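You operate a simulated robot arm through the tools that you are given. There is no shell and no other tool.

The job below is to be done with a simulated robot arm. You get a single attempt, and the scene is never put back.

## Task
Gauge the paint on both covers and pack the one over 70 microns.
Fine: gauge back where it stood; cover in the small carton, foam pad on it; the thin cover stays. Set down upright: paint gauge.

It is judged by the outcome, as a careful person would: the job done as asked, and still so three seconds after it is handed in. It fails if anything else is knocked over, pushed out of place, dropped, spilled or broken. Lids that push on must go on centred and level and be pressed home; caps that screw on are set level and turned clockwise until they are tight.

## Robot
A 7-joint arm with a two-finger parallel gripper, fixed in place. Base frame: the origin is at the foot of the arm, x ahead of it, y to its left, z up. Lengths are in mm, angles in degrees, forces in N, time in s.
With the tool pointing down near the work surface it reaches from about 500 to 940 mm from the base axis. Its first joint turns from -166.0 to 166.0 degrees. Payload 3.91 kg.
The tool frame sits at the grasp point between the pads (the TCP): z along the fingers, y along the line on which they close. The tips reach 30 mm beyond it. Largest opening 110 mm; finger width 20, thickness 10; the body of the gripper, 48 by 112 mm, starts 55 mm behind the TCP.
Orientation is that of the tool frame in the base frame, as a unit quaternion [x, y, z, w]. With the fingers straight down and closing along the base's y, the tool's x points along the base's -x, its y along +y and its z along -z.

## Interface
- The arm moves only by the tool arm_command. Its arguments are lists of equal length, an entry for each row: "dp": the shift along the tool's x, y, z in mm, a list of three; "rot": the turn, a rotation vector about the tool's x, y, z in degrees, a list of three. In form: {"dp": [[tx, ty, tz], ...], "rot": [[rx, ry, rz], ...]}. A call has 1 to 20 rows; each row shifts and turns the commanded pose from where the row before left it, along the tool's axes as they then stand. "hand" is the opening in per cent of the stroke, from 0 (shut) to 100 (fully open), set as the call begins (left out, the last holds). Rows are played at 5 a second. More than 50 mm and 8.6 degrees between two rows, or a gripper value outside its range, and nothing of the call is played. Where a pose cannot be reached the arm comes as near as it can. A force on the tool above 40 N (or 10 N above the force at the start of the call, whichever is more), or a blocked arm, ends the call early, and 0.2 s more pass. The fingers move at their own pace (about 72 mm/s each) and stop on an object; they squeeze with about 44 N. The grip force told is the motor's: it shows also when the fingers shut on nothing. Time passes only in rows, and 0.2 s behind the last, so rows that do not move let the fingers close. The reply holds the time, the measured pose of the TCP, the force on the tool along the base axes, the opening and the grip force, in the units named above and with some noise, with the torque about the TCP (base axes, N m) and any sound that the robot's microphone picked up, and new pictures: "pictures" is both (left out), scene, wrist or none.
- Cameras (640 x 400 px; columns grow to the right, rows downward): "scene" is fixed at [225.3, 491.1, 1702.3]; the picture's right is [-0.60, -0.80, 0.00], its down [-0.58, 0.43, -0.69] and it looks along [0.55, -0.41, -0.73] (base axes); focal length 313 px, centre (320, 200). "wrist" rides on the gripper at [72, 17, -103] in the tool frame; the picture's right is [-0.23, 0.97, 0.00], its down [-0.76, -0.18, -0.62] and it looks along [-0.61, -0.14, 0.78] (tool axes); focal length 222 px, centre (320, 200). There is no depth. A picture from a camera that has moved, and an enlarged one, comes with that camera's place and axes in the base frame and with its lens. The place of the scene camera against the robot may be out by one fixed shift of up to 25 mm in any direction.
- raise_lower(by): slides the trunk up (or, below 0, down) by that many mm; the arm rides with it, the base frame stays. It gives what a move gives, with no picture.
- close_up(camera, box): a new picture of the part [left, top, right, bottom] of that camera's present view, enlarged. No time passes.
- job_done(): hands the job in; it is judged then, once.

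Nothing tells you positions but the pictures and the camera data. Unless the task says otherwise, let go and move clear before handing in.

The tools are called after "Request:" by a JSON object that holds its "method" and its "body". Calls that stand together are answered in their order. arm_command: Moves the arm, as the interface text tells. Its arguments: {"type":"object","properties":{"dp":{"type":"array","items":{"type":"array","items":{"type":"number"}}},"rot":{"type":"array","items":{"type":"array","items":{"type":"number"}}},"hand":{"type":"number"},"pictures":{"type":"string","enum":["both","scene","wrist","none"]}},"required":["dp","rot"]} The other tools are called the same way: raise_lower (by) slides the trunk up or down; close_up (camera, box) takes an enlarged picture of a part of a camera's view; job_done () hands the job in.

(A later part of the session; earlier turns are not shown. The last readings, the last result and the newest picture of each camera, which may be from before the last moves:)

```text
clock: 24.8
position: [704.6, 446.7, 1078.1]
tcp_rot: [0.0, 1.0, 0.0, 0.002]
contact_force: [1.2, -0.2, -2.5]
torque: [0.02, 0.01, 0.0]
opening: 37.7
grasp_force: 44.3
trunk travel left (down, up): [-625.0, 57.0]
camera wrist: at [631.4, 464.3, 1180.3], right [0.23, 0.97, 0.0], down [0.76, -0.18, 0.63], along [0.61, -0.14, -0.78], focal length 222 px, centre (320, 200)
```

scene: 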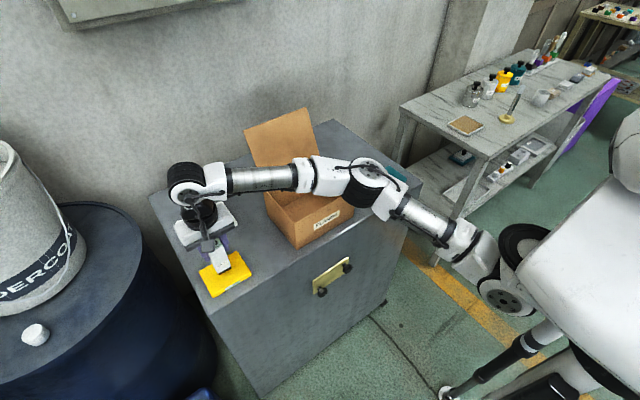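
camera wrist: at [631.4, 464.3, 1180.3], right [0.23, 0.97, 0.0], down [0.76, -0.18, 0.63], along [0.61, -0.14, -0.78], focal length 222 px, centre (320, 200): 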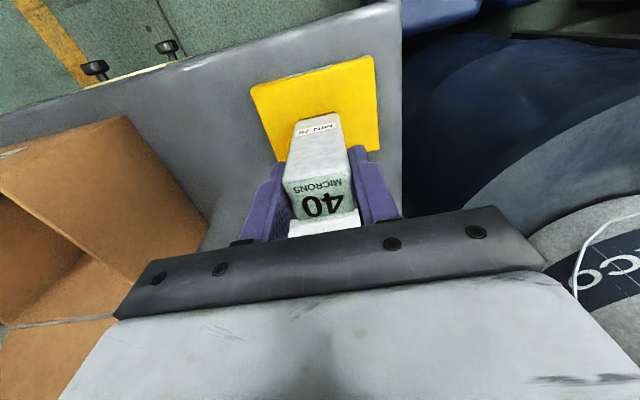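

I'm lowering to contact on the yellow cover.

Request:
{"method": "arm_command", "body": {"dp": [[0, 0, 5], [0, 0, 4], [0, 0, 2], [0, 0, 1], [0, 0, 0], [0, 0, 0]], "rot": [[0, 0, 0], [0, 0, 0], [0, 0, 0], [0, 0, 0], [0, 0, 0], [0, 0, 0]], "pictures": "none"}}

Request:
{"method": "arm_command", "body": {"dp": [[0, 0, 1], [0, 0, 0], [0, 0, 0]], "rot": [[0, 0, 0], [0, 0, 0], [0, 0, 0]], "pictures": "none"}}

Request:
{"method": "close_up", "body": {"camera": "wrist", "box": [285, 165, 355, 225]}}

```text
clock: 26.2
position: [704.6, 446.3, 1066.2]
tcp_rot: [0.0, 1.0, 0.0, 0.002]
contact_force: [-0.1, 0.1, -1.1]
torque: [-0.02, -0.03, 0.02]
opening: 37.7
grasp_force: 44.7
trunk travel left (down, up): [-625.0, 57.0]
```

```text
clock: 27.0
position: [705.0, 445.9, 1065.6]
tcp_rot: [-0.001, 1.0, 0.0, 0.001]
contact_force: [-0.5, -0.2, -2.4]
torque: [-0.01, 0.01, 0.04]
opening: 37.5
grasp_force: 44.0
trunk travel left (down, up): [-625.0, 57.0]
```

```text
6.67 times, centred on (320, 195) of wrist
camera zoom: at [632.1, 463.6, 1168.4], right [0.23, 0.97, 0.0], down [0.76, -0.18, 0.63], along [0.61, -0.14, -0.78], focal length 1481 px, centre (320, 233)
```

zoom: 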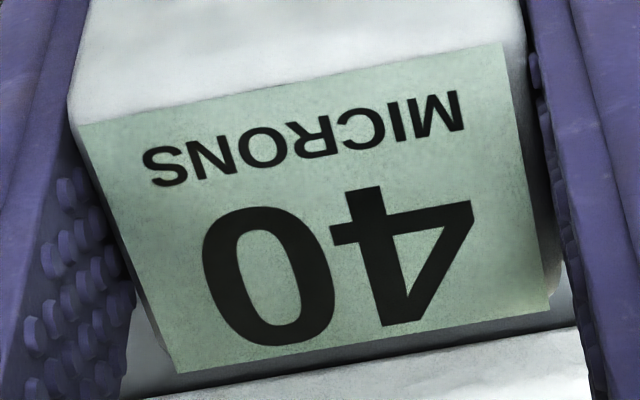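

Request:
{"method": "arm_command", "body": {"dp": [[0, 0, 1], [0, 0, 1], [0, 0, 0], [0, 0, 0]], "rot": [[0, 0, 0], [0, 0, 0], [0, 0, 0], [0, 0, 0]], "pictures": "none"}}

Request:
{"method": "close_up", "body": {"camera": "wrist", "box": [285, 165, 355, 225]}}

```text
clock: 28.0
position: [705.2, 445.2, 1063.9]
tcp_rot: [0.0, 1.0, 0.0, 0.003]
contact_force: [-0.4, -0.5, -1.6]
torque: [0.0, 0.03, 0.0]
opening: 37.6
grasp_force: 43.9
trunk travel left (down, up): [-625.0, 57.0]
```

```text
6.67 times, centred on (320, 195) of wrist
camera zoom: at [632.2, 463.4, 1166.2], right [0.23, 0.97, 0.0], down [0.76, -0.18, 0.63], along [0.61, -0.14, -0.78], focal length 1481 px, centre (320, 233)
```

zoom: 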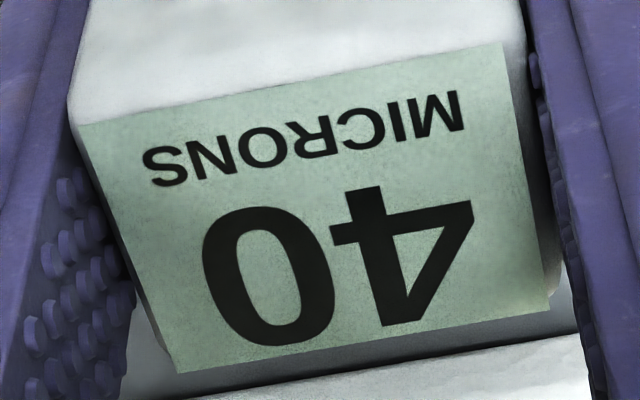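

Request:
{"method": "arm_command", "body": {"dp": [[0, 0, 1], [0, 0, 0], [0, 0, 0], [0, 0, 0]], "rot": [[0, 0, 0], [0, 0, 0], [0, 0, 0], [0, 0, 0]], "pictures": "none"}}

Request:
{"method": "close_up", "body": {"camera": "wrist", "box": [285, 165, 355, 225]}}

```text
clock: 29.0
position: [706.4, 445.8, 1063.8]
tcp_rot: [-0.001, 1.0, -0.001, 0.002]
contact_force: [-1.1, -0.1, -1.1]
torque: [0.01, -0.04, 0.0]
opening: 37.8
grasp_force: 43.8
trunk travel left (down, up): [-625.0, 57.0]
```

```text
6.67 times, centred on (320, 195) of wrist
camera zoom: at [632.6, 463.6, 1165.3], right [0.23, 0.97, 0.0], down [0.76, -0.18, 0.63], along [0.61, -0.14, -0.78], focal length 1481 px, centre (320, 233)
```

zoom: 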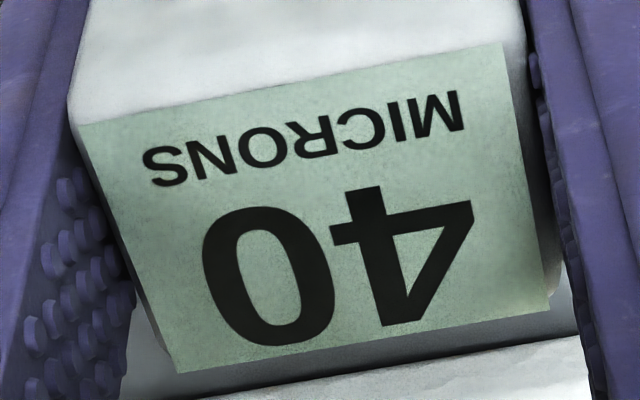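

Request:
{"method": "arm_command", "body": {"dp": [[0, 0, 1], [0, 0, 1], [0, 0, 0], [0, 0, 0], [0, 0, 0]], "rot": [[0, 0, 0], [0, 0, 0], [0, 0, 0], [0, 0, 0], [0, 0, 0]], "pictures": "none"}}

Request:
{"method": "close_up", "body": {"camera": "wrist", "box": [285, 165, 355, 225]}}

```text
clock: 30.2
position: [705.5, 445.5, 1061.7]
tcp_rot: [0.001, 1.0, 0.0, 0.002]
contact_force: [3.3, 1.9, 9.0]
torque: [0.05, -0.27, 0.03]
opening: 37.8
grasp_force: 44.8
trunk travel left (down, up): [-625.0, 57.0]
```

```text
6.67 times, centred on (320, 195) of wrist
camera zoom: at [632.1, 463.4, 1164.7], right [0.23, 0.97, 0.0], down [0.76, -0.18, 0.63], along [0.61, -0.14, -0.78], focal length 1481 px, centre (320, 233)
```

zoom: 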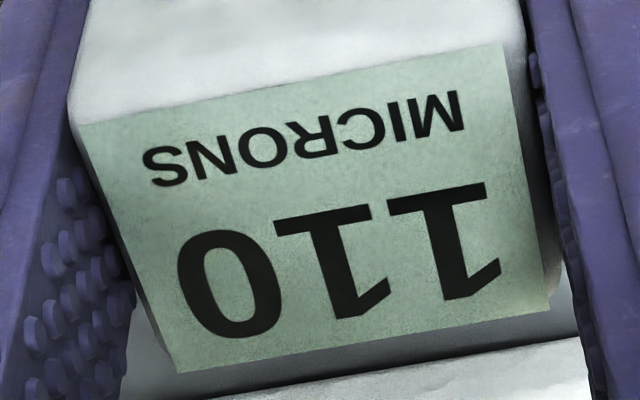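

Yellow (GEAR) reads 110 microns, so that's the one to pack. First I'm returning the gauge to its spot by the same high route.

Request:
{"method": "arm_command", "body": {"dp": [[0, 0, -4], [0, 0, -35], [0, 0, -35], [0, 0, -35], [0, 0, -36], [20, -40, 0], [20, -40, 0], [15, -40, 0], [0, -40, 0], [0, -40, 0], [0, -40, 0], [0, -40, 0], [0, -40, 0], [0, -40, 0], [0, -40, 0], [0, -40, 0], [0, -40, 0], [0, -40, 0], [0, -40, 0], [0, -7.3, 0]], "rot": [[0, 0, 0], [0, 0, 0], [0, 0, 0], [0, 0, 0], [0, 0, 0], [0, 0, 0], [0, 0, 0], [0, 0, 0], [0, 0, 0], [0, 0, 0], [0, 0, 0], [0, 0, 0], [0, 0, 0], [0, 0, 0], [0, 0, 0], [0, 0, 0], [0, 0, 0], [0, 0, 0], [0, 0, 0], [0, 0, 0]], "pictures": "none"}}

Request:
{"method": "arm_command", "body": {"dp": [[-40, 0, 0], [-40, 0, 0], [-40, 0, 0], [-40, 0, 0], [-40, 0, 30], [0, 0, 40], [0, 0, 40], [0, 0, 30], [0, 0, 0], [0, 0, 0], [0, 0, 0]], "rot": [[0, 0, 0], [0, 0, 0], [0, 0, 0], [0, 0, 0], [0, 0, 0], [0, 0, 0], [0, 0, 0], [0, 0, 0], [0, 0, 0], [0, 0, 0], [0, 0, 0]]}}

```text
clock: 34.4
position: [650.0, -120.5, 1205.0]
tcp_rot: [-0.001, 1.0, 0.0, 0.001]
contact_force: [-0.3, -0.4, -2.3]
torque: [-0.02, -0.03, 0.04]
opening: 37.4
grasp_force: 44.0
trunk travel left (down, up): [-625.0, 57.0]
```

```text
clock: 36.8
position: [849.7, -119.8, 1066.4]
tcp_rot: [-0.001, 1.0, 0.0, 0.002]
contact_force: [-0.2, -0.4, -1.4]
torque: [-0.02, 0.02, 0.02]
opening: 37.7
grasp_force: 44.2
trunk travel left (down, up): [-625.0, 57.0]
camera wrist: at [777.5, -102.3, 1169.7], right [0.23, 0.97, 0.0], down [0.76, -0.18, 0.63], along [0.61, -0.14, -0.78], focal length 222 px, centre (320, 200)
```

scene: 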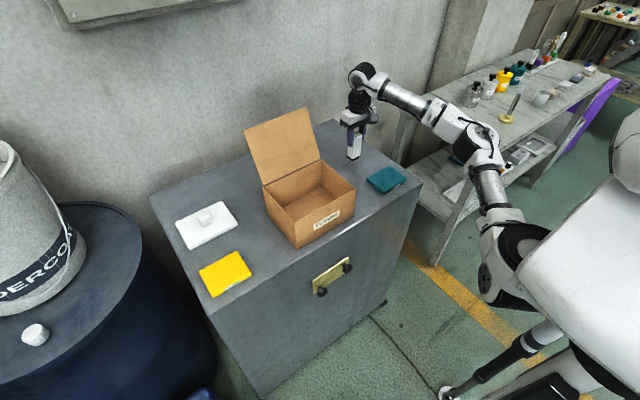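
wrist: 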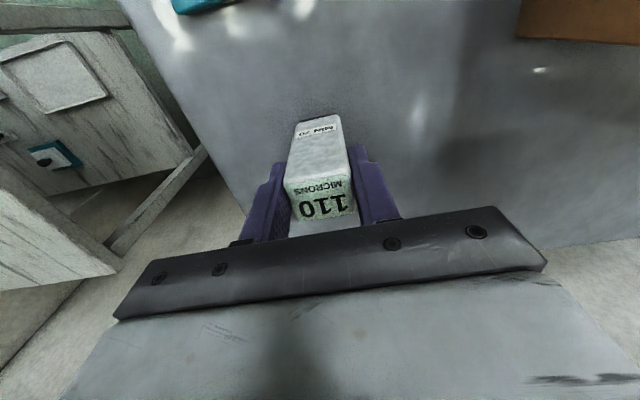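

I'm lowering the gauge to the cabinet top.

Request:
{"method": "arm_command", "body": {"dp": [[0, -0.7, 8], [0, 0, 7], [0, 0, 3], [0, 0, 1], [0, 0, 1], [0, 0, 0], [0, 0, 0]], "rot": [[0, 0, 0], [0, 0, 0], [0, 0, 0], [0, 0, 0], [0, 0, 0], [0, 0, 0], [0, 0, 0]], "pictures": "none"}}

Request:
{"method": "arm_command", "body": {"dp": [[0, 0, 1], [0, 0, 0], [0, 0, 0]], "rot": [[0, 0, 0], [0, 0, 0], [0, 0, 0]], "pictures": "none"}}

```text
clock: 38.4
position: [850.7, -121.8, 1047.9]
tcp_rot: [0.0, 1.0, 0.0, 0.002]
contact_force: [-0.1, 0.8, -2.5]
torque: [0.01, -0.02, -0.02]
opening: 37.7
grasp_force: 44.0
trunk travel left (down, up): [-625.0, 57.0]
```

```text
clock: 39.2
position: [850.9, -121.0, 1045.1]
tcp_rot: [0.001, 1.0, 0.0, 0.003]
contact_force: [0.0, 0.0, -2.1]
torque: [0.01, -0.02, 0.0]
opening: 37.7
grasp_force: 44.6
trunk travel left (down, up): [-625.0, 57.0]
```

Request:
{"method": "arm_command", "body": {"dp": [[0, 0, 1], [0, 0, 0], [0, 0, 0]], "rot": [[0, 0, 0], [0, 0, 0], [0, 0, 0]], "pictures": "none"}}

Request:
{"method": "arm_command", "body": {"dp": [[0, 0, 0.6], [0, 0, 0], [0, 0, 0]], "rot": [[0, 0, 0], [0, 0, 0], [0, 0, 0]], "pictures": "none"}}

```text
clock: 40.0
position: [851.1, -122.5, 1044.6]
tcp_rot: [0.0, 1.0, 0.0, 0.001]
contact_force: [0.0, -0.4, -1.3]
torque: [0.0, 0.01, 0.01]
opening: 37.5
grasp_force: 43.7
trunk travel left (down, up): [-625.0, 57.0]
```

```text
clock: 40.8
position: [851.4, -121.4, 1044.0]
tcp_rot: [-0.001, 1.0, -0.001, 0.003]
contact_force: [0.0, -0.7, -2.7]
torque: [-0.04, 0.0, 0.0]
opening: 37.8
grasp_force: 44.0
trunk travel left (down, up): [-625.0, 57.0]
```

Request:
{"method": "arm_command", "body": {"dp": [[0.8, 0, 0.8], [0, 0, 0], [0, 0, 0]], "rot": [[0, 0, 0], [0, 0, 0], [0, 0, 0]], "pictures": "none"}}

Request:
{"method": "arm_command", "body": {"dp": [[0, 0, 0.8], [0, 0, 0], [0, 0, 0]], "rot": [[0, 0, 0], [0, 0, 0], [0, 0, 0]], "pictures": "wrist"}}

Request:
{"method": "close_up", "body": {"camera": "wrist", "box": [220, 80, 420, 240]}}

```text
clock: 41.6
position: [849.7, -123.3, 1045.0]
tcp_rot: [0.0, 1.0, 0.0, 0.003]
contact_force: [3.5, 0.0, 5.9]
torque: [-0.02, -0.19, 0.01]
opening: 37.6
grasp_force: 43.9
trunk travel left (down, up): [-625.0, 57.0]
```

```text
clock: 42.4
position: [850.7, -122.0, 1044.1]
tcp_rot: [-0.001, 1.0, 0.0, 0.003]
contact_force: [5.2, 0.3, 15.0]
torque: [0.04, -0.37, -0.01]
opening: 37.3
grasp_force: 44.0
trunk travel left (down, up): [-625.0, 57.0]
camera wrist: at [776.7, -104.2, 1146.4], right [0.23, 0.97, 0.0], down [0.76, -0.18, 0.63], along [0.61, -0.14, -0.78], focal length 222 px, centre (320, 200)
```

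wrist: 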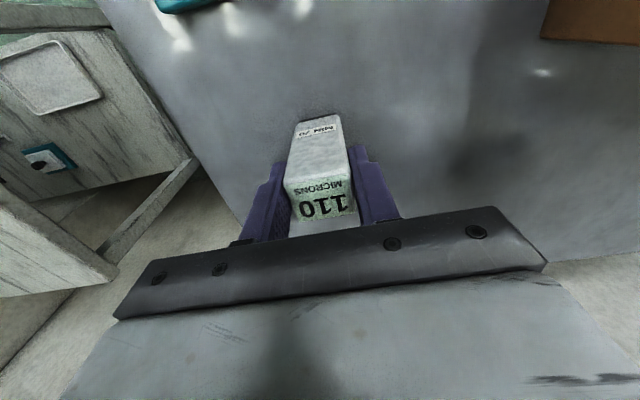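

```text
2.50 times, centred on (320, 160) of wrist
camera zoom: at [776.7, -104.2, 1146.4], right [0.23, 0.97, 0.0], down [0.76, -0.18, 0.63], along [0.61, -0.14, -0.78], focal length 555 px, centre (320, 300)
```

zoom: 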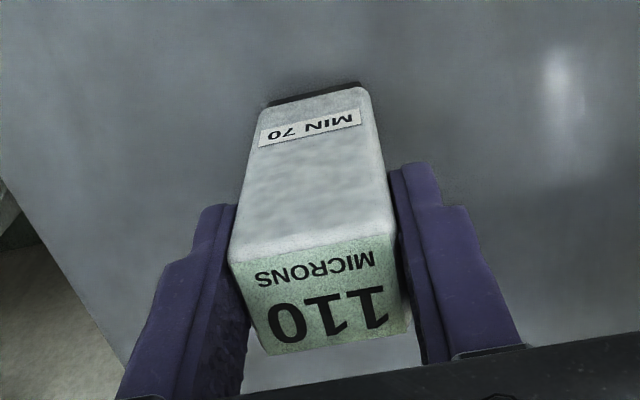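

The gauge is in contact, with possibly a slight tilt about the finger axis. I'll check from the scene camera before letting go.

Request:
{"method": "close_up", "body": {"camera": "scene", "box": [325, 110, 385, 170]}}

Request:
{"method": "close_up", "body": {"camera": "wrist", "box": [280, 105, 360, 165]}}

```text
6.67 times, centred on (355, 140) of scene
camera zoom: at [225.3, 491.1, 1702.3], right [-0.6, -0.8, 0.0], down [-0.58, 0.43, -0.69], along [0.55, -0.41, -0.73], focal length 2089 px, centre (87, 600)
```

zoom: 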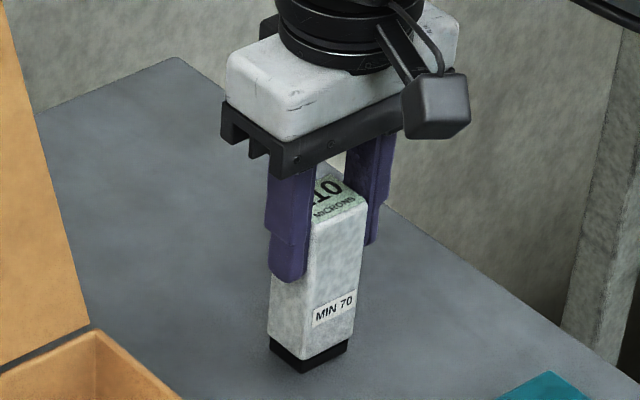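

```text
6.67 times, centred on (320, 135) of wrist
camera zoom: at [776.7, -104.2, 1146.4], right [0.23, 0.97, 0.0], down [0.76, -0.18, 0.63], along [0.61, -0.14, -0.78], focal length 1481 px, centre (320, 633)
```

zoom: 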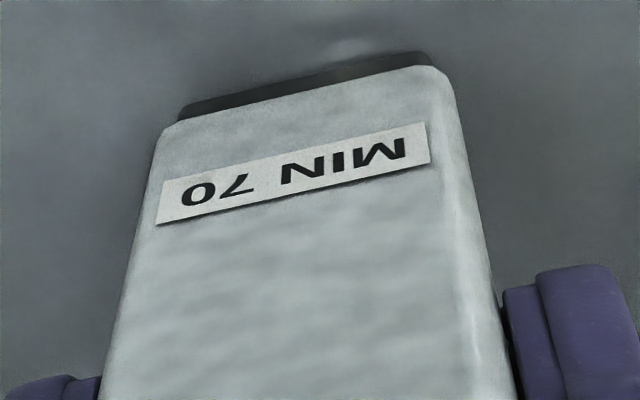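

Any tilt is tiny and the foot is on the surface. I'm easing the load and opening slightly.

Request:
{"method": "arm_command", "body": {"dp": [[0, 0, -0.8], [0, 0, 0], [0, 0, 0]], "rot": [[0, 0, 0], [0, 0, 0], [0, 0, 0]], "pictures": "none"}}

Request:
{"method": "arm_command", "body": {"dp": [[0, 0, 0], [0, 0, 0], [0, 0, 0]], "rot": [[0, 0, 0], [0, 0, 0], [0, 0, 0]], "hand": 44, "pictures": "wrist"}}

Request:
{"method": "close_up", "body": {"camera": "wrist", "box": [220, 80, 420, 240]}}

```text
clock: 43.2
position: [848.8, -122.1, 1044.2]
tcp_rot: [0.0, 1.0, -0.001, 0.002]
contact_force: [5.0, 0.9, 12.9]
torque: [0.05, -0.41, -0.04]
opening: 37.6
grasp_force: 44.5
trunk travel left (down, up): [-625.0, 57.0]
```

```text
clock: 44.0
position: [848.9, -122.3, 1043.0]
tcp_rot: [-0.001, 1.0, 0.0, 0.002]
contact_force: [-0.4, -0.2, 0.4]
torque: [0.0, -0.02, -0.01]
opening: 48.5
grasp_force: 0.0
trunk travel left (down, up): [-625.0, 57.0]
camera wrist: at [776.8, -104.4, 1145.8], right [0.23, 0.97, 0.0], down [0.76, -0.18, 0.63], along [0.61, -0.14, -0.78], focal length 222 px, centre (320, 200)
```

wrist: 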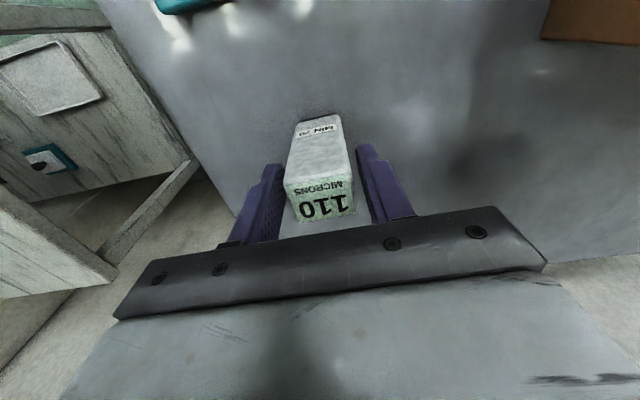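

```text
2.50 times, centred on (320, 160) of wrist
camera zoom: at [776.8, -104.4, 1145.8], right [0.23, 0.97, 0.0], down [0.76, -0.18, 0.63], along [0.61, -0.14, -0.78], focal length 555 px, centre (320, 300)
```

zoom: 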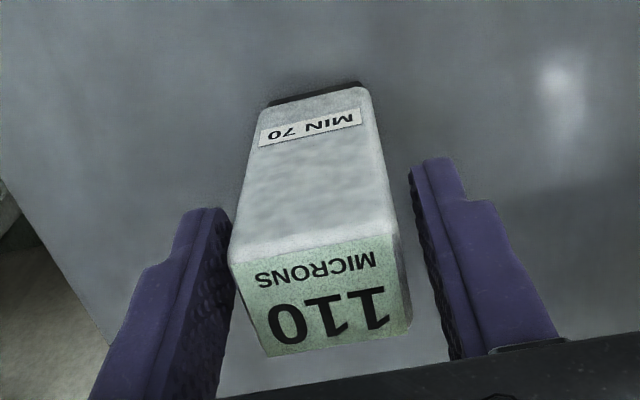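

The gauge is standing upright within about 1 mm of its original spot. I'm going straight up, back, then across toward the yellow cover and pad.

Request:
{"method": "arm_command", "body": {"dp": [[0, 0, -20], [0, 0, -36], [0, 0, -36], [0, 0, -36], [0, 0, -36], [40, 0, 0], [40, 0, 0], [40, 0, 0], [40, 0, 0], [40, 0, 0]], "rot": [[0, 0, 0], [0, 0, 0], [0, 0, 0], [0, 0, 0], [0, 0, 0], [0, 0, 0], [0, 0, 0], [0, 0, 0], [0, 0, 0], [0, 0, 0]], "hand": 50, "pictures": "wrist"}}

Request:
{"method": "close_up", "body": {"camera": "wrist", "box": [260, 120, 420, 230]}}

Request:
{"method": "arm_command", "body": {"dp": [[0, 40, 0], [0, 40, 0], [0, 40, 0], [0, 40, 0], [0, 40, 0], [0, 40, 0], [0, 40, 0], [0, 40, 0], [0, 40, 0], [0, 40, 0], [0, 40, 0], [-20, 40, 0], [-20, 40, 0], [-20, 40, 0], [0, 20, 0], [0, 0, 0], [0, 0, 0]], "rot": [[0, 0, 0], [0, 0, 0], [0, 0, 0], [0, 0, 0], [0, 0, 0], [0, 0, 0], [0, 0, 0], [0, 0, 0], [0, 0, 0], [0, 0, 0], [0, 0, 0], [0, 0, 0], [0, 0, 0], [0, 0, 0], [0, 0, 0], [0, 0, 0], [0, 0, 0]], "hand": 100, "pictures": "both"}}

```text
clock: 46.2
position: [649.3, -120.7, 1207.3]
tcp_rot: [0.001, 1.0, 0.0, 0.001]
contact_force: [-0.1, 0.2, -0.1]
torque: [-0.03, -0.01, -0.01]
opening: 54.9
grasp_force: 0.0
trunk travel left (down, up): [-625.0, 57.0]
camera wrist: at [575.8, -102.9, 1310.7], right [0.23, 0.97, 0.0], down [0.76, -0.18, 0.63], along [0.61, -0.14, -0.78], focal length 222 px, centre (320, 200)
```

wrist: 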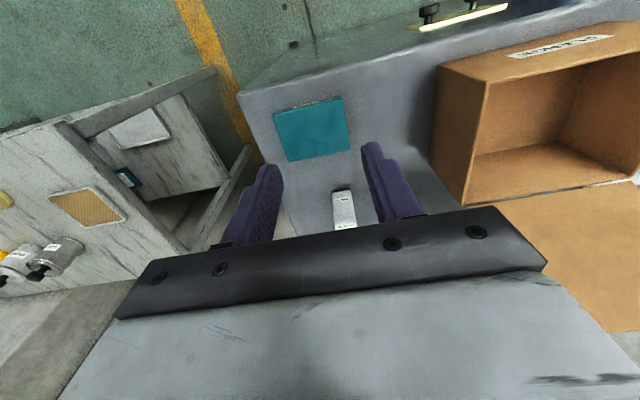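

```text
3.64 times, centred on (340, 175) of wrist
camera zoom: at [575.8, -102.9, 1310.7], right [0.23, 0.97, 0.0], down [0.76, -0.18, 0.63], along [0.61, -0.14, -0.78], focal length 808 px, centre (247, 291)
```

zoom: 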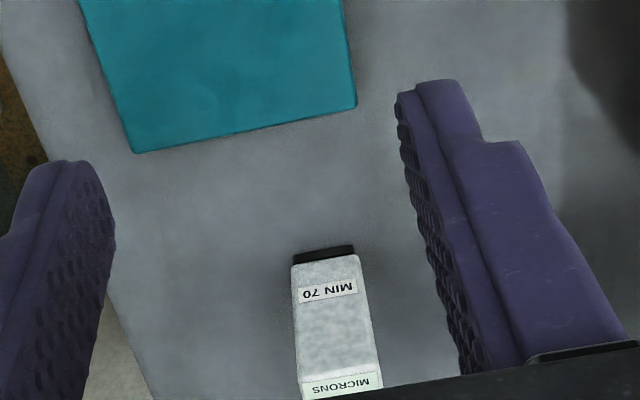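

```text
clock: 49.8
position: [706.6, 458.5, 1205.9]
tcp_rot: [-0.002, 1.0, 0.0, 0.002]
contact_force: [-0.1, 0.1, -0.2]
torque: [-0.02, 0.0, 0.01]
opening: 109.9
grasp_force: 0.0
trunk travel left (down, up): [-625.0, 57.0]
camera wrist: at [633.3, 475.7, 1308.6], right [0.23, 0.97, 0.0], down [0.76, -0.18, 0.63], along [0.61, -0.14, -0.78], focal length 222 px, centre (320, 200)
```

scene: 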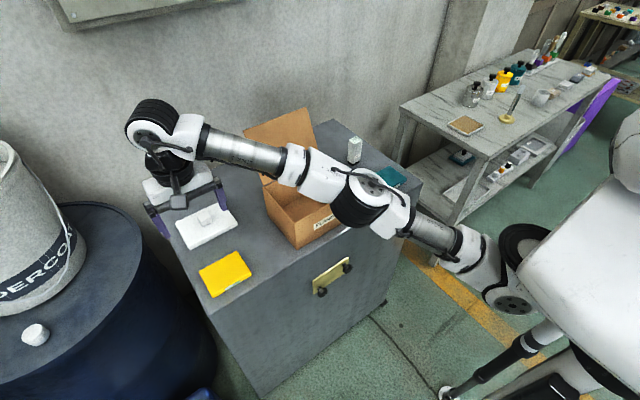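
wrist: 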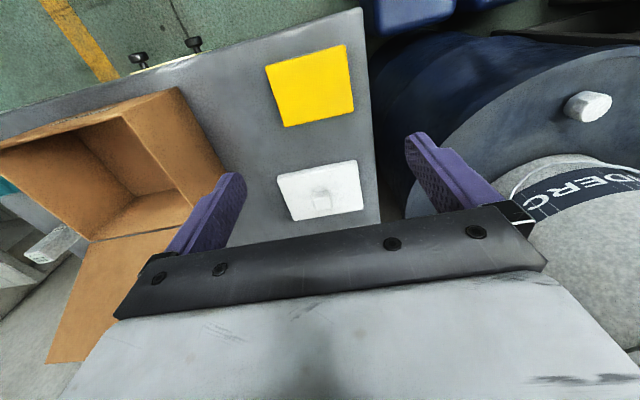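

The wrist view has both the yellow cover and the pad in clear sight. I'm enlarging for measurements.

Request:
{"method": "close_up", "body": {"camera": "wrist", "box": [260, 145, 380, 230]}}

Request:
{"method": "close_up", "body": {"camera": "wrist", "box": [250, 30, 370, 140]}}

Request:
{"method": "close_up", "body": {"camera": "wrist", "box": [0, 70, 240, 250]}}

```text
4.71 times, centred on (320, 188) of wrist
camera zoom: at [633.3, 475.7, 1308.6], right [0.23, 0.97, 0.0], down [0.76, -0.18, 0.63], along [0.61, -0.14, -0.78], focal length 1045 px, centre (320, 259)
```

zoom: 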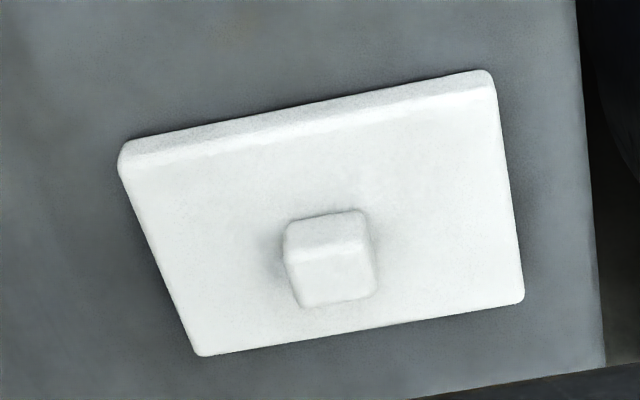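

```text
3.64 times, centred on (310, 85) of wrist
camera zoom: at [633.3, 475.7, 1308.6], right [0.23, 0.97, 0.0], down [0.76, -0.18, 0.63], along [0.61, -0.14, -0.78], focal length 808 px, centre (356, 618)
```

zoom: 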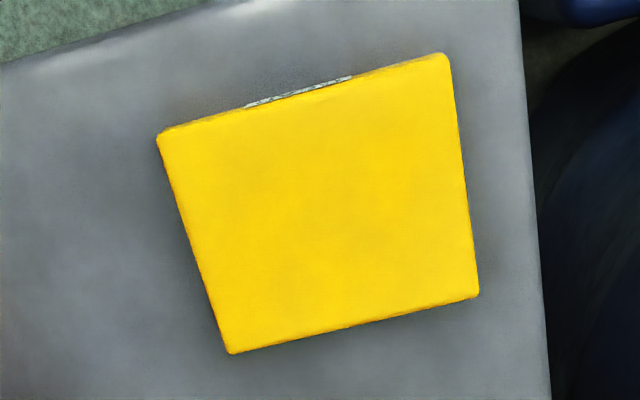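

```text
2.22 times, centred on (120, 160) of wrist
camera zoom: at [633.3, 475.7, 1308.6], right [0.23, 0.97, 0.0], down [0.76, -0.18, 0.63], along [0.61, -0.14, -0.78], focal length 494 px, centre (764, 289)
```

zoom: 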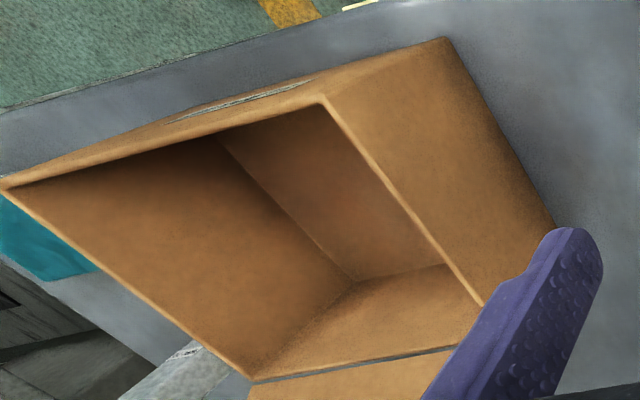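

The yellow cover is centred at (704.5, 447), 82 mm along x. The pad's tab is near (888, 421), 24 x 32 mm, with its top at z 995. I'll turn the gripper 90° so that it closes along x for the cover.

Request:
{"method": "arm_command", "body": {"dp": [[2, -11, 0], [0, 0, 0], [0, 0, 0], [0, 0, 0], [0, 0, 0], [0, 0, 0], [0, 0, 0], [0, 0, 0], [0, 0, 0], [0, 0, 0], [0, 0, 0], [0, 0, 0], [0, 0, 0], [0, 0, 0], [0, 0, 0]], "rot": [[0, 0, 0], [0, 0, -7.5], [0, 0, -7.5], [0, 0, -7.5], [0, 0, -7.5], [0, 0, -7.5], [0, 0, -7.5], [0, 0, -7.5], [0, 0, -7.5], [0, 0, -7.5], [0, 0, -7.5], [0, 0, -7.5], [0, 0, -7.5], [0, 0, 0], [0, 0, 0]]}}

```text
clock: 53.0
position: [573.4, 402.8, 1160.1]
tcp_rot: [-0.706, 0.708, 0.0, 0.002]
contact_force: [0.3, 0.2, 0.7]
torque: [0.04, -0.03, 0.0]
opening: 109.8
grasp_force: 0.0
out of reach, approached as far as the arm can: row 9, 10, 11, 12, 13
trunk travel left (down, up): [-625.0, 57.0]
camera wrist: at [555.5, 331.7, 1263.0], right [-0.97, 0.23, 0.0], down [0.18, 0.76, 0.63], along [0.15, 0.61, -0.78], focal length 222 px, centre (320, 200)
```

scene: 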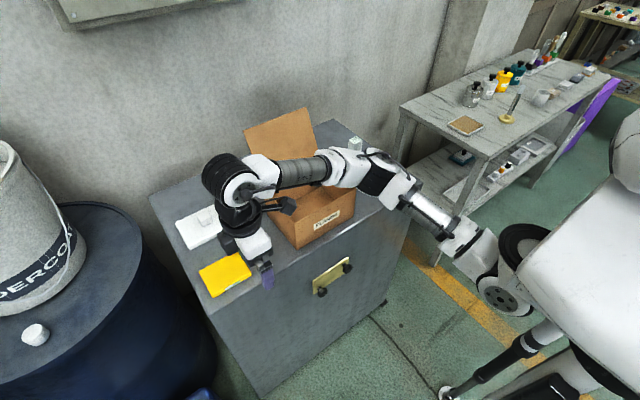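
wrist: 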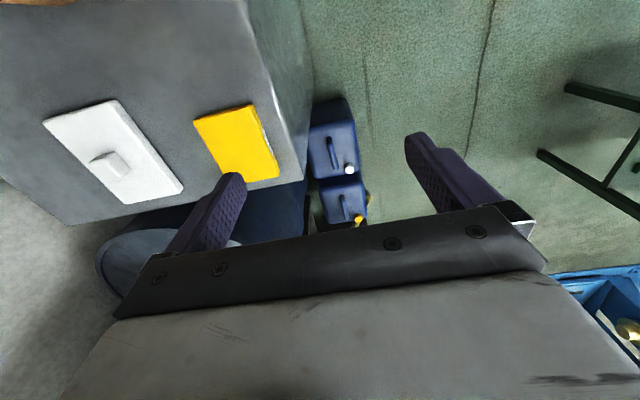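

Joint limits prevent that turn direction. I'll turn back and rotate the other way.

Request:
{"method": "arm_command", "body": {"dp": [[0, 0, 0], [0, 0, 0], [0, 0, 0], [0, 0, 0], [0, 0, 0], [0, 0, 0], [0, 0, 0], [0, 0, 0], [0, 0, 0], [0, 0, 0], [0, 0, 0], [0, 0, 0], [0, 0, 0], [0, 0, 0]], "rot": [[0, 0, 7.5], [0, 0, 7.5], [0, 0, 7.5], [0, 0, 7.5], [0, 0, 7.5], [0, 0, 7.5], [0, 0, 7.5], [0, 0, 7.5], [0, 0, 7.5], [0, 0, 7.5], [0, 0, 7.5], [0, 0, 7.5], [0, 0, 0], [0, 0, 0]], "pictures": "none"}}

```text
clock: 56.0
position: [573.9, 402.9, 1160.2]
tcp_rot: [0.0, 1.0, 0.0, 0.002]
contact_force: [0.3, -0.9, 0.3]
torque: [0.02, 0.01, 0.01]
opening: 109.9
grasp_force: 0.0
trunk travel left (down, up): [-625.0, 57.0]
```

Orientation is back to the start. Now the other direction.

Request:
{"method": "arm_command", "body": {"dp": [[0, 0, -20], [0, 0, 0], [0, 0, 0], [0, 0, 0], [0, 0, 0], [0, 0, 0], [0, 0, 0], [0, 0, 0], [0, 0, 0], [0, 0, 0], [0, 0, 0], [0, 0, 0], [0, 0, 0], [0, 0, 0], [0, 0, 0]], "rot": [[0, 0, 0], [0, 0, 7.5], [0, 0, 7.5], [0, 0, 7.5], [0, 0, 7.5], [0, 0, 7.5], [0, 0, 7.5], [0, 0, 7.5], [0, 0, 7.5], [0, 0, 7.5], [0, 0, 7.5], [0, 0, 7.5], [0, 0, 7.5], [0, 0, 0], [0, 0, 0]]}}

```text
clock: 59.2
position: [574.2, 403.3, 1180.6]
tcp_rot: [0.707, 0.707, 0.001, 0.001]
contact_force: [-0.2, -0.3, -0.5]
torque: [-0.01, -0.01, 0.05]
opening: 110.1
grasp_force: 0.2
trunk travel left (down, up): [-625.0, 57.0]
camera wrist: at [590.2, 476.3, 1283.7], right [0.97, -0.23, 0.0], down [-0.18, -0.76, 0.62], along [-0.14, -0.61, -0.78], focal length 222 px, centre (320, 200)
```

scene: 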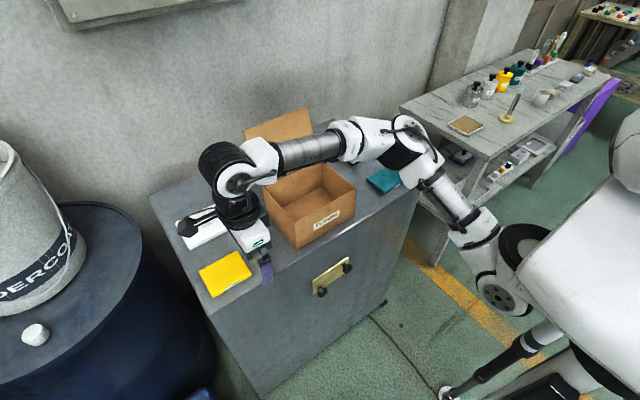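
wrist: 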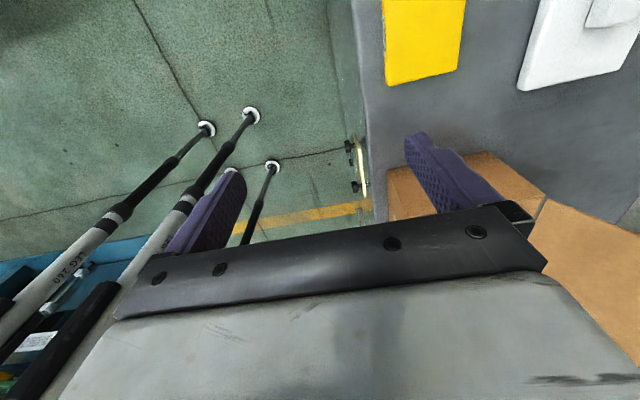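

The gripper now closes along base x, with tool x along +y and tool y along +x. I'm moving above the yellow cover.

Request:
{"method": "arm_command", "body": {"dp": [[11, 32.6, 10], [11, 32.6, 20], [11, 32.6, 30], [11, 32.6, 30], [0, 0, 0], [0, 0, 0], [0, 0, 0]], "rot": [[0, 0, 0], [0, 0, 0], [0, 0, 0], [0, 0, 0], [0, 0, 0], [0, 0, 0], [0, 0, 0]]}}

Request:
{"method": "close_up", "body": {"camera": "wrist", "box": [200, 60, 440, 240]}}

```text
clock: 60.8
position: [705.0, 448.0, 1091.8]
tcp_rot: [0.708, 0.707, 0.001, 0.001]
contact_force: [0.2, -1.1, -0.5]
torque: [-0.02, -0.01, -0.04]
opening: 109.9
grasp_force: 0.0
trunk travel left (down, up): [-625.0, 57.0]
camera wrist: at [721.5, 521.2, 1194.7], right [0.97, -0.23, 0.0], down [-0.18, -0.76, 0.62], along [-0.14, -0.61, -0.78], focal length 222 px, centre (320, 200)
```

scene: 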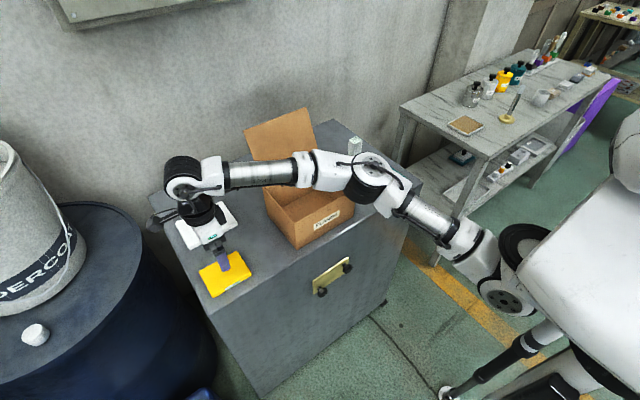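
wrist: 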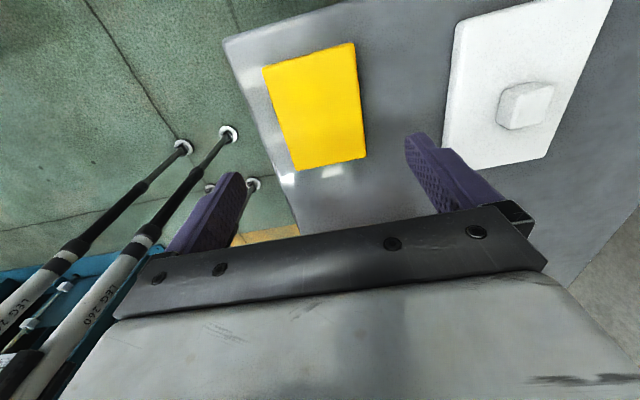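

```text
2.22 times, centred on (320, 150) of wrist
camera zoom: at [721.5, 521.2, 1194.7], right [0.97, -0.23, 0.0], down [-0.18, -0.76, 0.62], along [-0.14, -0.61, -0.78], focal length 494 px, centre (320, 311)
```

zoom: 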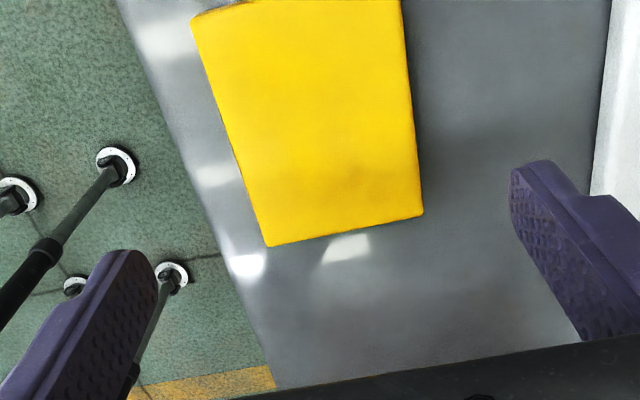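

The cover sits centred between the fingers (x 664–745). I'm descending around it.

Request:
{"method": "arm_command", "body": {"dp": [[0, 0, 30], [0, 0, 30], [0, 0, 25], [0, 0, 15], [0, 0, 0], [0, 0, 0]], "rot": [[0, 0, 0], [0, 0, 0], [0, 0, 0], [0, 0, 0], [0, 0, 0], [0, 0, 0]], "pictures": "wrist"}}

Request:
{"method": "close_up", "body": {"camera": "wrist", "box": [140, 0, 500, 240]}}

Request:
{"method": "close_up", "body": {"camera": "scene", "box": [150, 190, 290, 310]}}

```text
clock: 62.2
position: [703.6, 447.5, 991.8]
tcp_rot: [0.707, 0.707, 0.001, 0.002]
contact_force: [-0.1, -0.4, -0.5]
torque: [0.0, -0.02, 0.02]
opening: 110.0
grasp_force: 0.1
trunk travel left (down, up): [-625.0, 57.0]
camera wrist: at [720.9, 520.9, 1094.6], right [0.97, -0.23, 0.0], down [-0.18, -0.76, 0.62], along [-0.14, -0.61, -0.78], focal length 222 px, centre (320, 200)
```

wrist: 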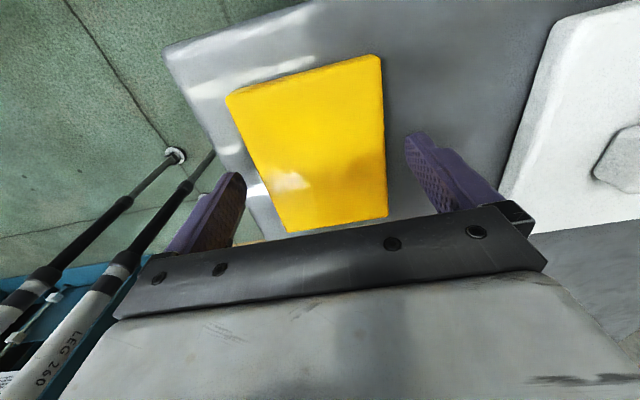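

```text
1.67 times, centred on (320, 120) of wrist
camera zoom: at [720.9, 520.9, 1094.6], right [0.97, -0.23, 0.0], down [-0.18, -0.76, 0.62], along [-0.14, -0.61, -0.78], focal length 370 px, centre (320, 333)
```

zoom: 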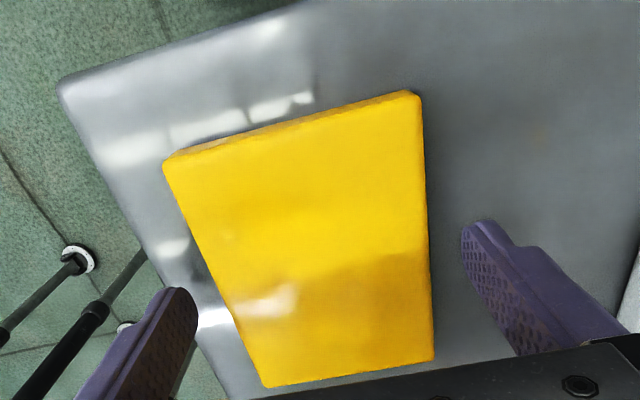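

```text
3.33 times, centred on (220, 250) of scene
camera zoom: at [225.3, 491.1, 1702.3], right [-0.6, -0.8, 0.0], down [-0.58, 0.43, -0.69], along [0.55, -0.41, -0.73], focal length 1045 px, centre (653, 33)
```

zoom: 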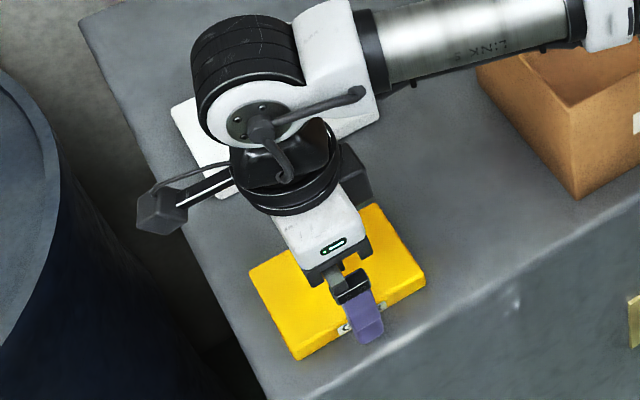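

I'm going down the last few millimetres, then closing on the cover.

Request:
{"method": "arm_command", "body": {"dp": [[0, 0, 3], [0, 0, 2], [0, 0, 2], [0, 0, 0], [0, 0, 0]], "rot": [[0, 0, 0], [0, 0, 0], [0, 0, 0], [0, 0, 0], [0, 0, 0]], "pictures": "none"}}

Request:
{"method": "arm_command", "body": {"dp": [[0, 0, 1], [0, 0, 0], [0, 0, 0]], "rot": [[0, 0, 0], [0, 0, 0], [0, 0, 0]], "pictures": "none"}}

```text
clock: 63.4
position: [705.1, 447.9, 985.0]
tcp_rot: [0.707, 0.707, 0.002, 0.001]
contact_force: [0.1, -0.6, 0.7]
torque: [-0.01, 0.03, 0.04]
opening: 110.0
grasp_force: 0.0
trunk travel left (down, up): [-625.0, 57.0]
```

```text
clock: 64.2
position: [706.1, 447.9, 985.1]
tcp_rot: [0.707, 0.707, 0.001, 0.001]
contact_force: [-0.6, -0.3, -0.4]
torque: [0.02, 0.01, -0.01]
opening: 110.0
grasp_force: 0.1
trunk travel left (down, up): [-625.0, 57.0]
```

Request:
{"method": "arm_command", "body": {"dp": [[0, 0, 1.5], [0, 0, 0], [0, 0, 0]], "rot": [[0, 0, 0], [0, 0, 0], [0, 0, 0]], "pictures": "none"}}

Request:
{"method": "arm_command", "body": {"dp": [[0, 0, 0], [0, 0, 0], [0, 0, 0], [0, 0, 0], [0, 0, 0]], "rot": [[0, 0, 0], [0, 0, 0], [0, 0, 0], [0, 0, 0], [0, 0, 0]], "hand": 55}}

```text
clock: 65.0
position: [704.8, 447.9, 981.9]
tcp_rot: [0.707, 0.707, 0.002, 0.002]
contact_force: [1.1, 0.4, -1.0]
torque: [0.03, 0.01, 0.02]
opening: 110.0
grasp_force: 0.1
trunk travel left (down, up): [-625.0, 57.0]
```

```text
clock: 66.2
position: [705.0, 447.2, 982.3]
tcp_rot: [0.707, 0.707, 0.001, 0.001]
contact_force: [0.2, 0.4, -0.3]
torque: [0.0, -0.15, -0.02]
opening: 84.3
grasp_force: 44.3
trunk travel left (down, up): [-625.0, 57.0]
camera wrist: at [721.4, 521.3, 1084.8], right [0.97, -0.23, 0.0], down [-0.18, -0.76, 0.62], along [-0.14, -0.61, -0.78], focal length 222 px, centre (320, 200)
```

scene: 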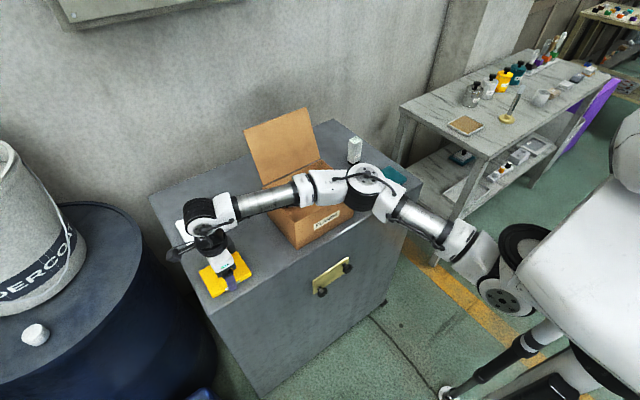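
wrist: 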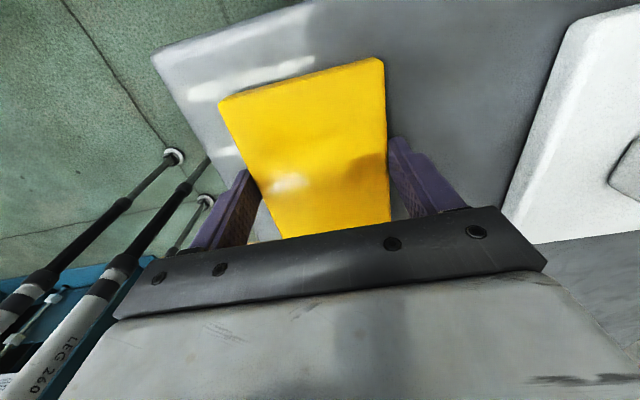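

The cover is gripped (84 mm, 44 N). I'll lift it well above the carton rim and carry it over the carton.

Request:
{"method": "arm_command", "body": {"dp": [[0, 0, -10], [0, 0, -30], [0, 0, -40], [0, 0, -40], [0, 0, -40], [0, 0, -40], [-37, 3.9, 0], [-37, 3.9, 0], [-37, 3.9, 0], [-37, 3.9, 0], [-37, 3.9, 0], [-37, 3.9, 0], [-37, 3.9, 0], [-37, 3.9, 0], [0, 0, 0], [0, 0, 0]], "rot": [[0, 0, 0], [0, 0, 0], [0, 0, 0], [0, 0, 0], [0, 0, 0], [0, 0, 0], [0, 0, 0], [0, 0, 0], [0, 0, 0], [0, 0, 0], [0, 0, 0], [0, 0, 0], [0, 0, 0], [0, 0, 0], [0, 0, 0], [0, 0, 0]]}}

Request:
{"method": "close_up", "body": {"camera": "wrist", "box": [120, 0, 560, 260]}}

Request:
{"method": "close_up", "body": {"camera": "scene", "box": [220, 80, 380, 260]}}

```text
clock: 69.6
position: [735.9, 150.8, 1181.7]
tcp_rot: [0.707, 0.707, 0.002, 0.001]
contact_force: [0.2, -0.1, -4.8]
torque: [0.03, 0.01, 0.01]
opening: 84.6
grasp_force: 43.6
trunk travel left (down, up): [-625.0, 57.0]
camera wrist: at [751.5, 224.2, 1285.2], right [0.97, -0.23, 0.0], down [-0.18, -0.76, 0.62], along [-0.14, -0.61, -0.78], focal length 222 px, centre (320, 200)
```

scene: 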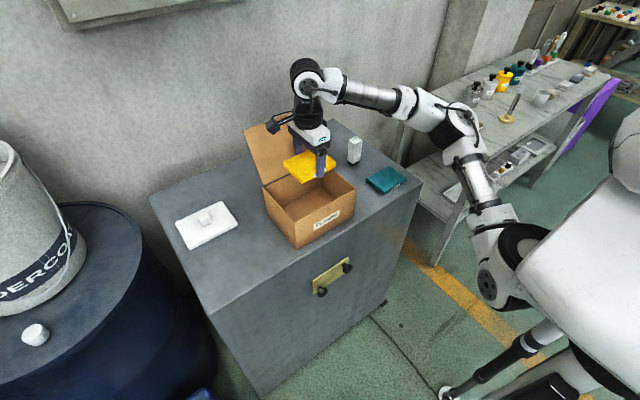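
wrist: 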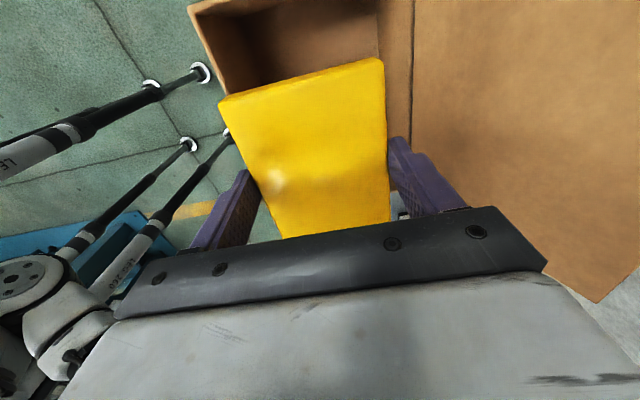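

```text
1.45 times, centred on (340, 130) of wrist
camera zoom: at [751.5, 224.2, 1285.2], right [0.97, -0.23, 0.0], down [-0.18, -0.76, 0.62], along [-0.14, -0.61, -0.78], focal length 323 px, centre (291, 302)
```

zoom: 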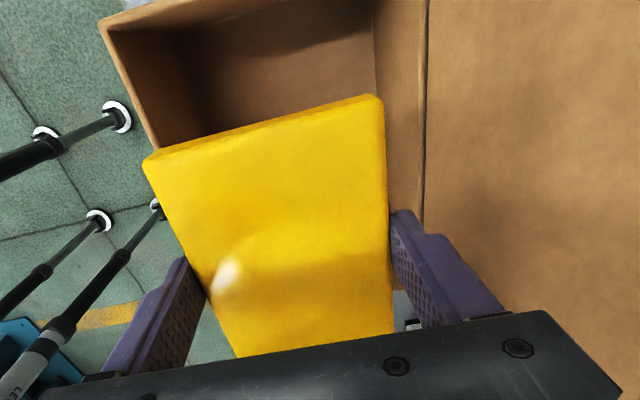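

```text
2.22 times, centred on (300, 170) of scene
camera zoom: at [225.3, 491.1, 1702.3], right [-0.6, -0.8, 0.0], down [-0.58, 0.43, -0.69], along [0.55, -0.41, -0.73], focal length 696 px, centre (364, 267)
```

zoom: 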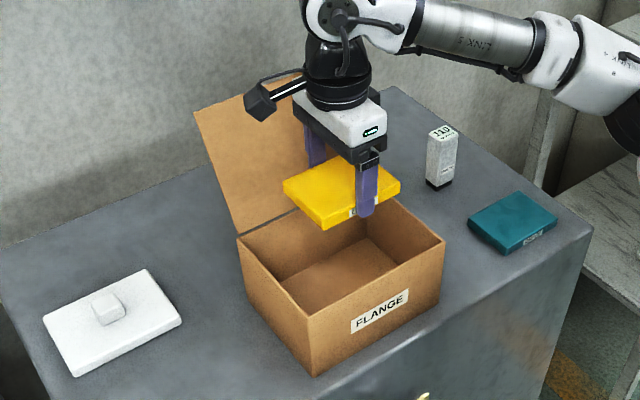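

Carton bounds check out as about x 657–818, y 50–255. I'm nudging to its centre and lowering partway, then checking clearances.

Request:
{"method": "arm_command", "body": {"dp": [[2, 2, 0], [0, 0, 25], [0, 0, 25], [0, 0, 25], [0, 0, 25], [0, 0, 0], [0, 0, 0]], "rot": [[0, 0, 0], [0, 0, 0], [0, 0, 0], [0, 0, 0], [0, 0, 0], [0, 0, 0], [0, 0, 0]]}}

Request:
{"method": "close_up", "body": {"camera": "scene", "box": [220, 80, 380, 260]}}

Request:
{"method": "close_up", "body": {"camera": "wrist", "box": [120, 0, 560, 260]}}

```text
clock: 71.2
position: [736.9, 153.7, 1080.4]
tcp_rot: [0.707, 0.707, 0.0, 0.0]
contact_force: [-0.1, -0.2, -5.2]
torque: [0.02, 0.04, -0.02]
opening: 84.3
grasp_force: 43.9
trunk travel left (down, up): [-625.0, 57.0]
camera wrist: at [753.9, 226.9, 1183.3], right [0.97, -0.23, 0.0], down [-0.18, -0.76, 0.62], along [-0.14, -0.61, -0.78], focal length 222 px, centre (320, 200)
```

scene: 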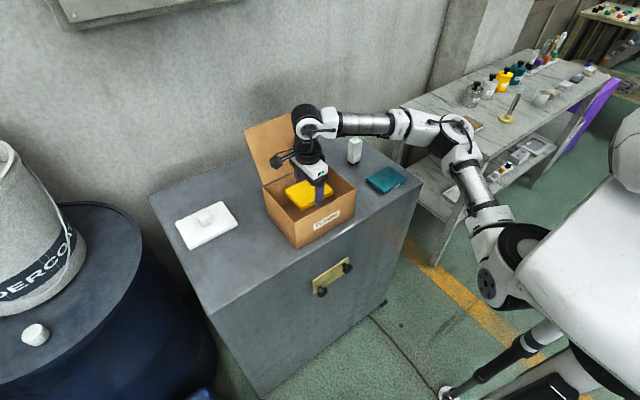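
wrist: 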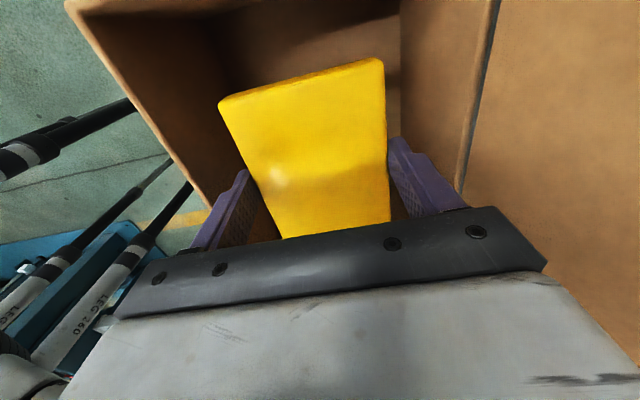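

```text
2.22 times, centred on (300, 170) of scene
camera zoom: at [225.3, 491.1, 1702.3], right [-0.6, -0.8, 0.0], down [-0.58, 0.43, -0.69], along [0.55, -0.41, -0.73], focal length 696 px, centre (364, 267)
```

zoom: 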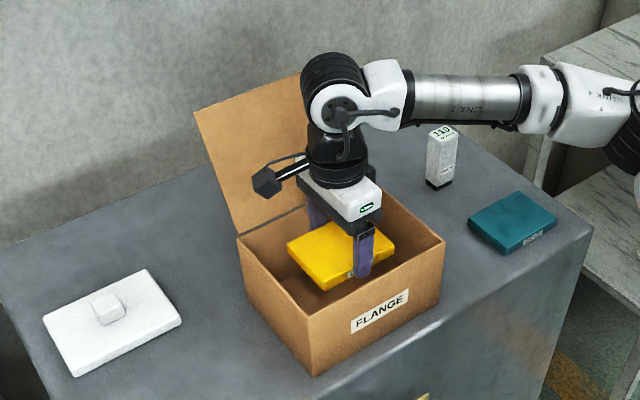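

```text
1.45 times, centred on (340, 130) of wrist
camera zoom: at [753.9, 226.9, 1183.3], right [0.97, -0.23, 0.0], down [-0.18, -0.76, 0.62], along [-0.14, -0.61, -0.78], focal length 323 px, centre (291, 302)
```

zoom: 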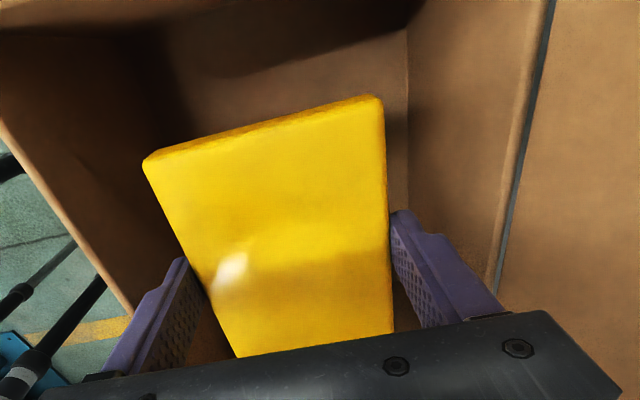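

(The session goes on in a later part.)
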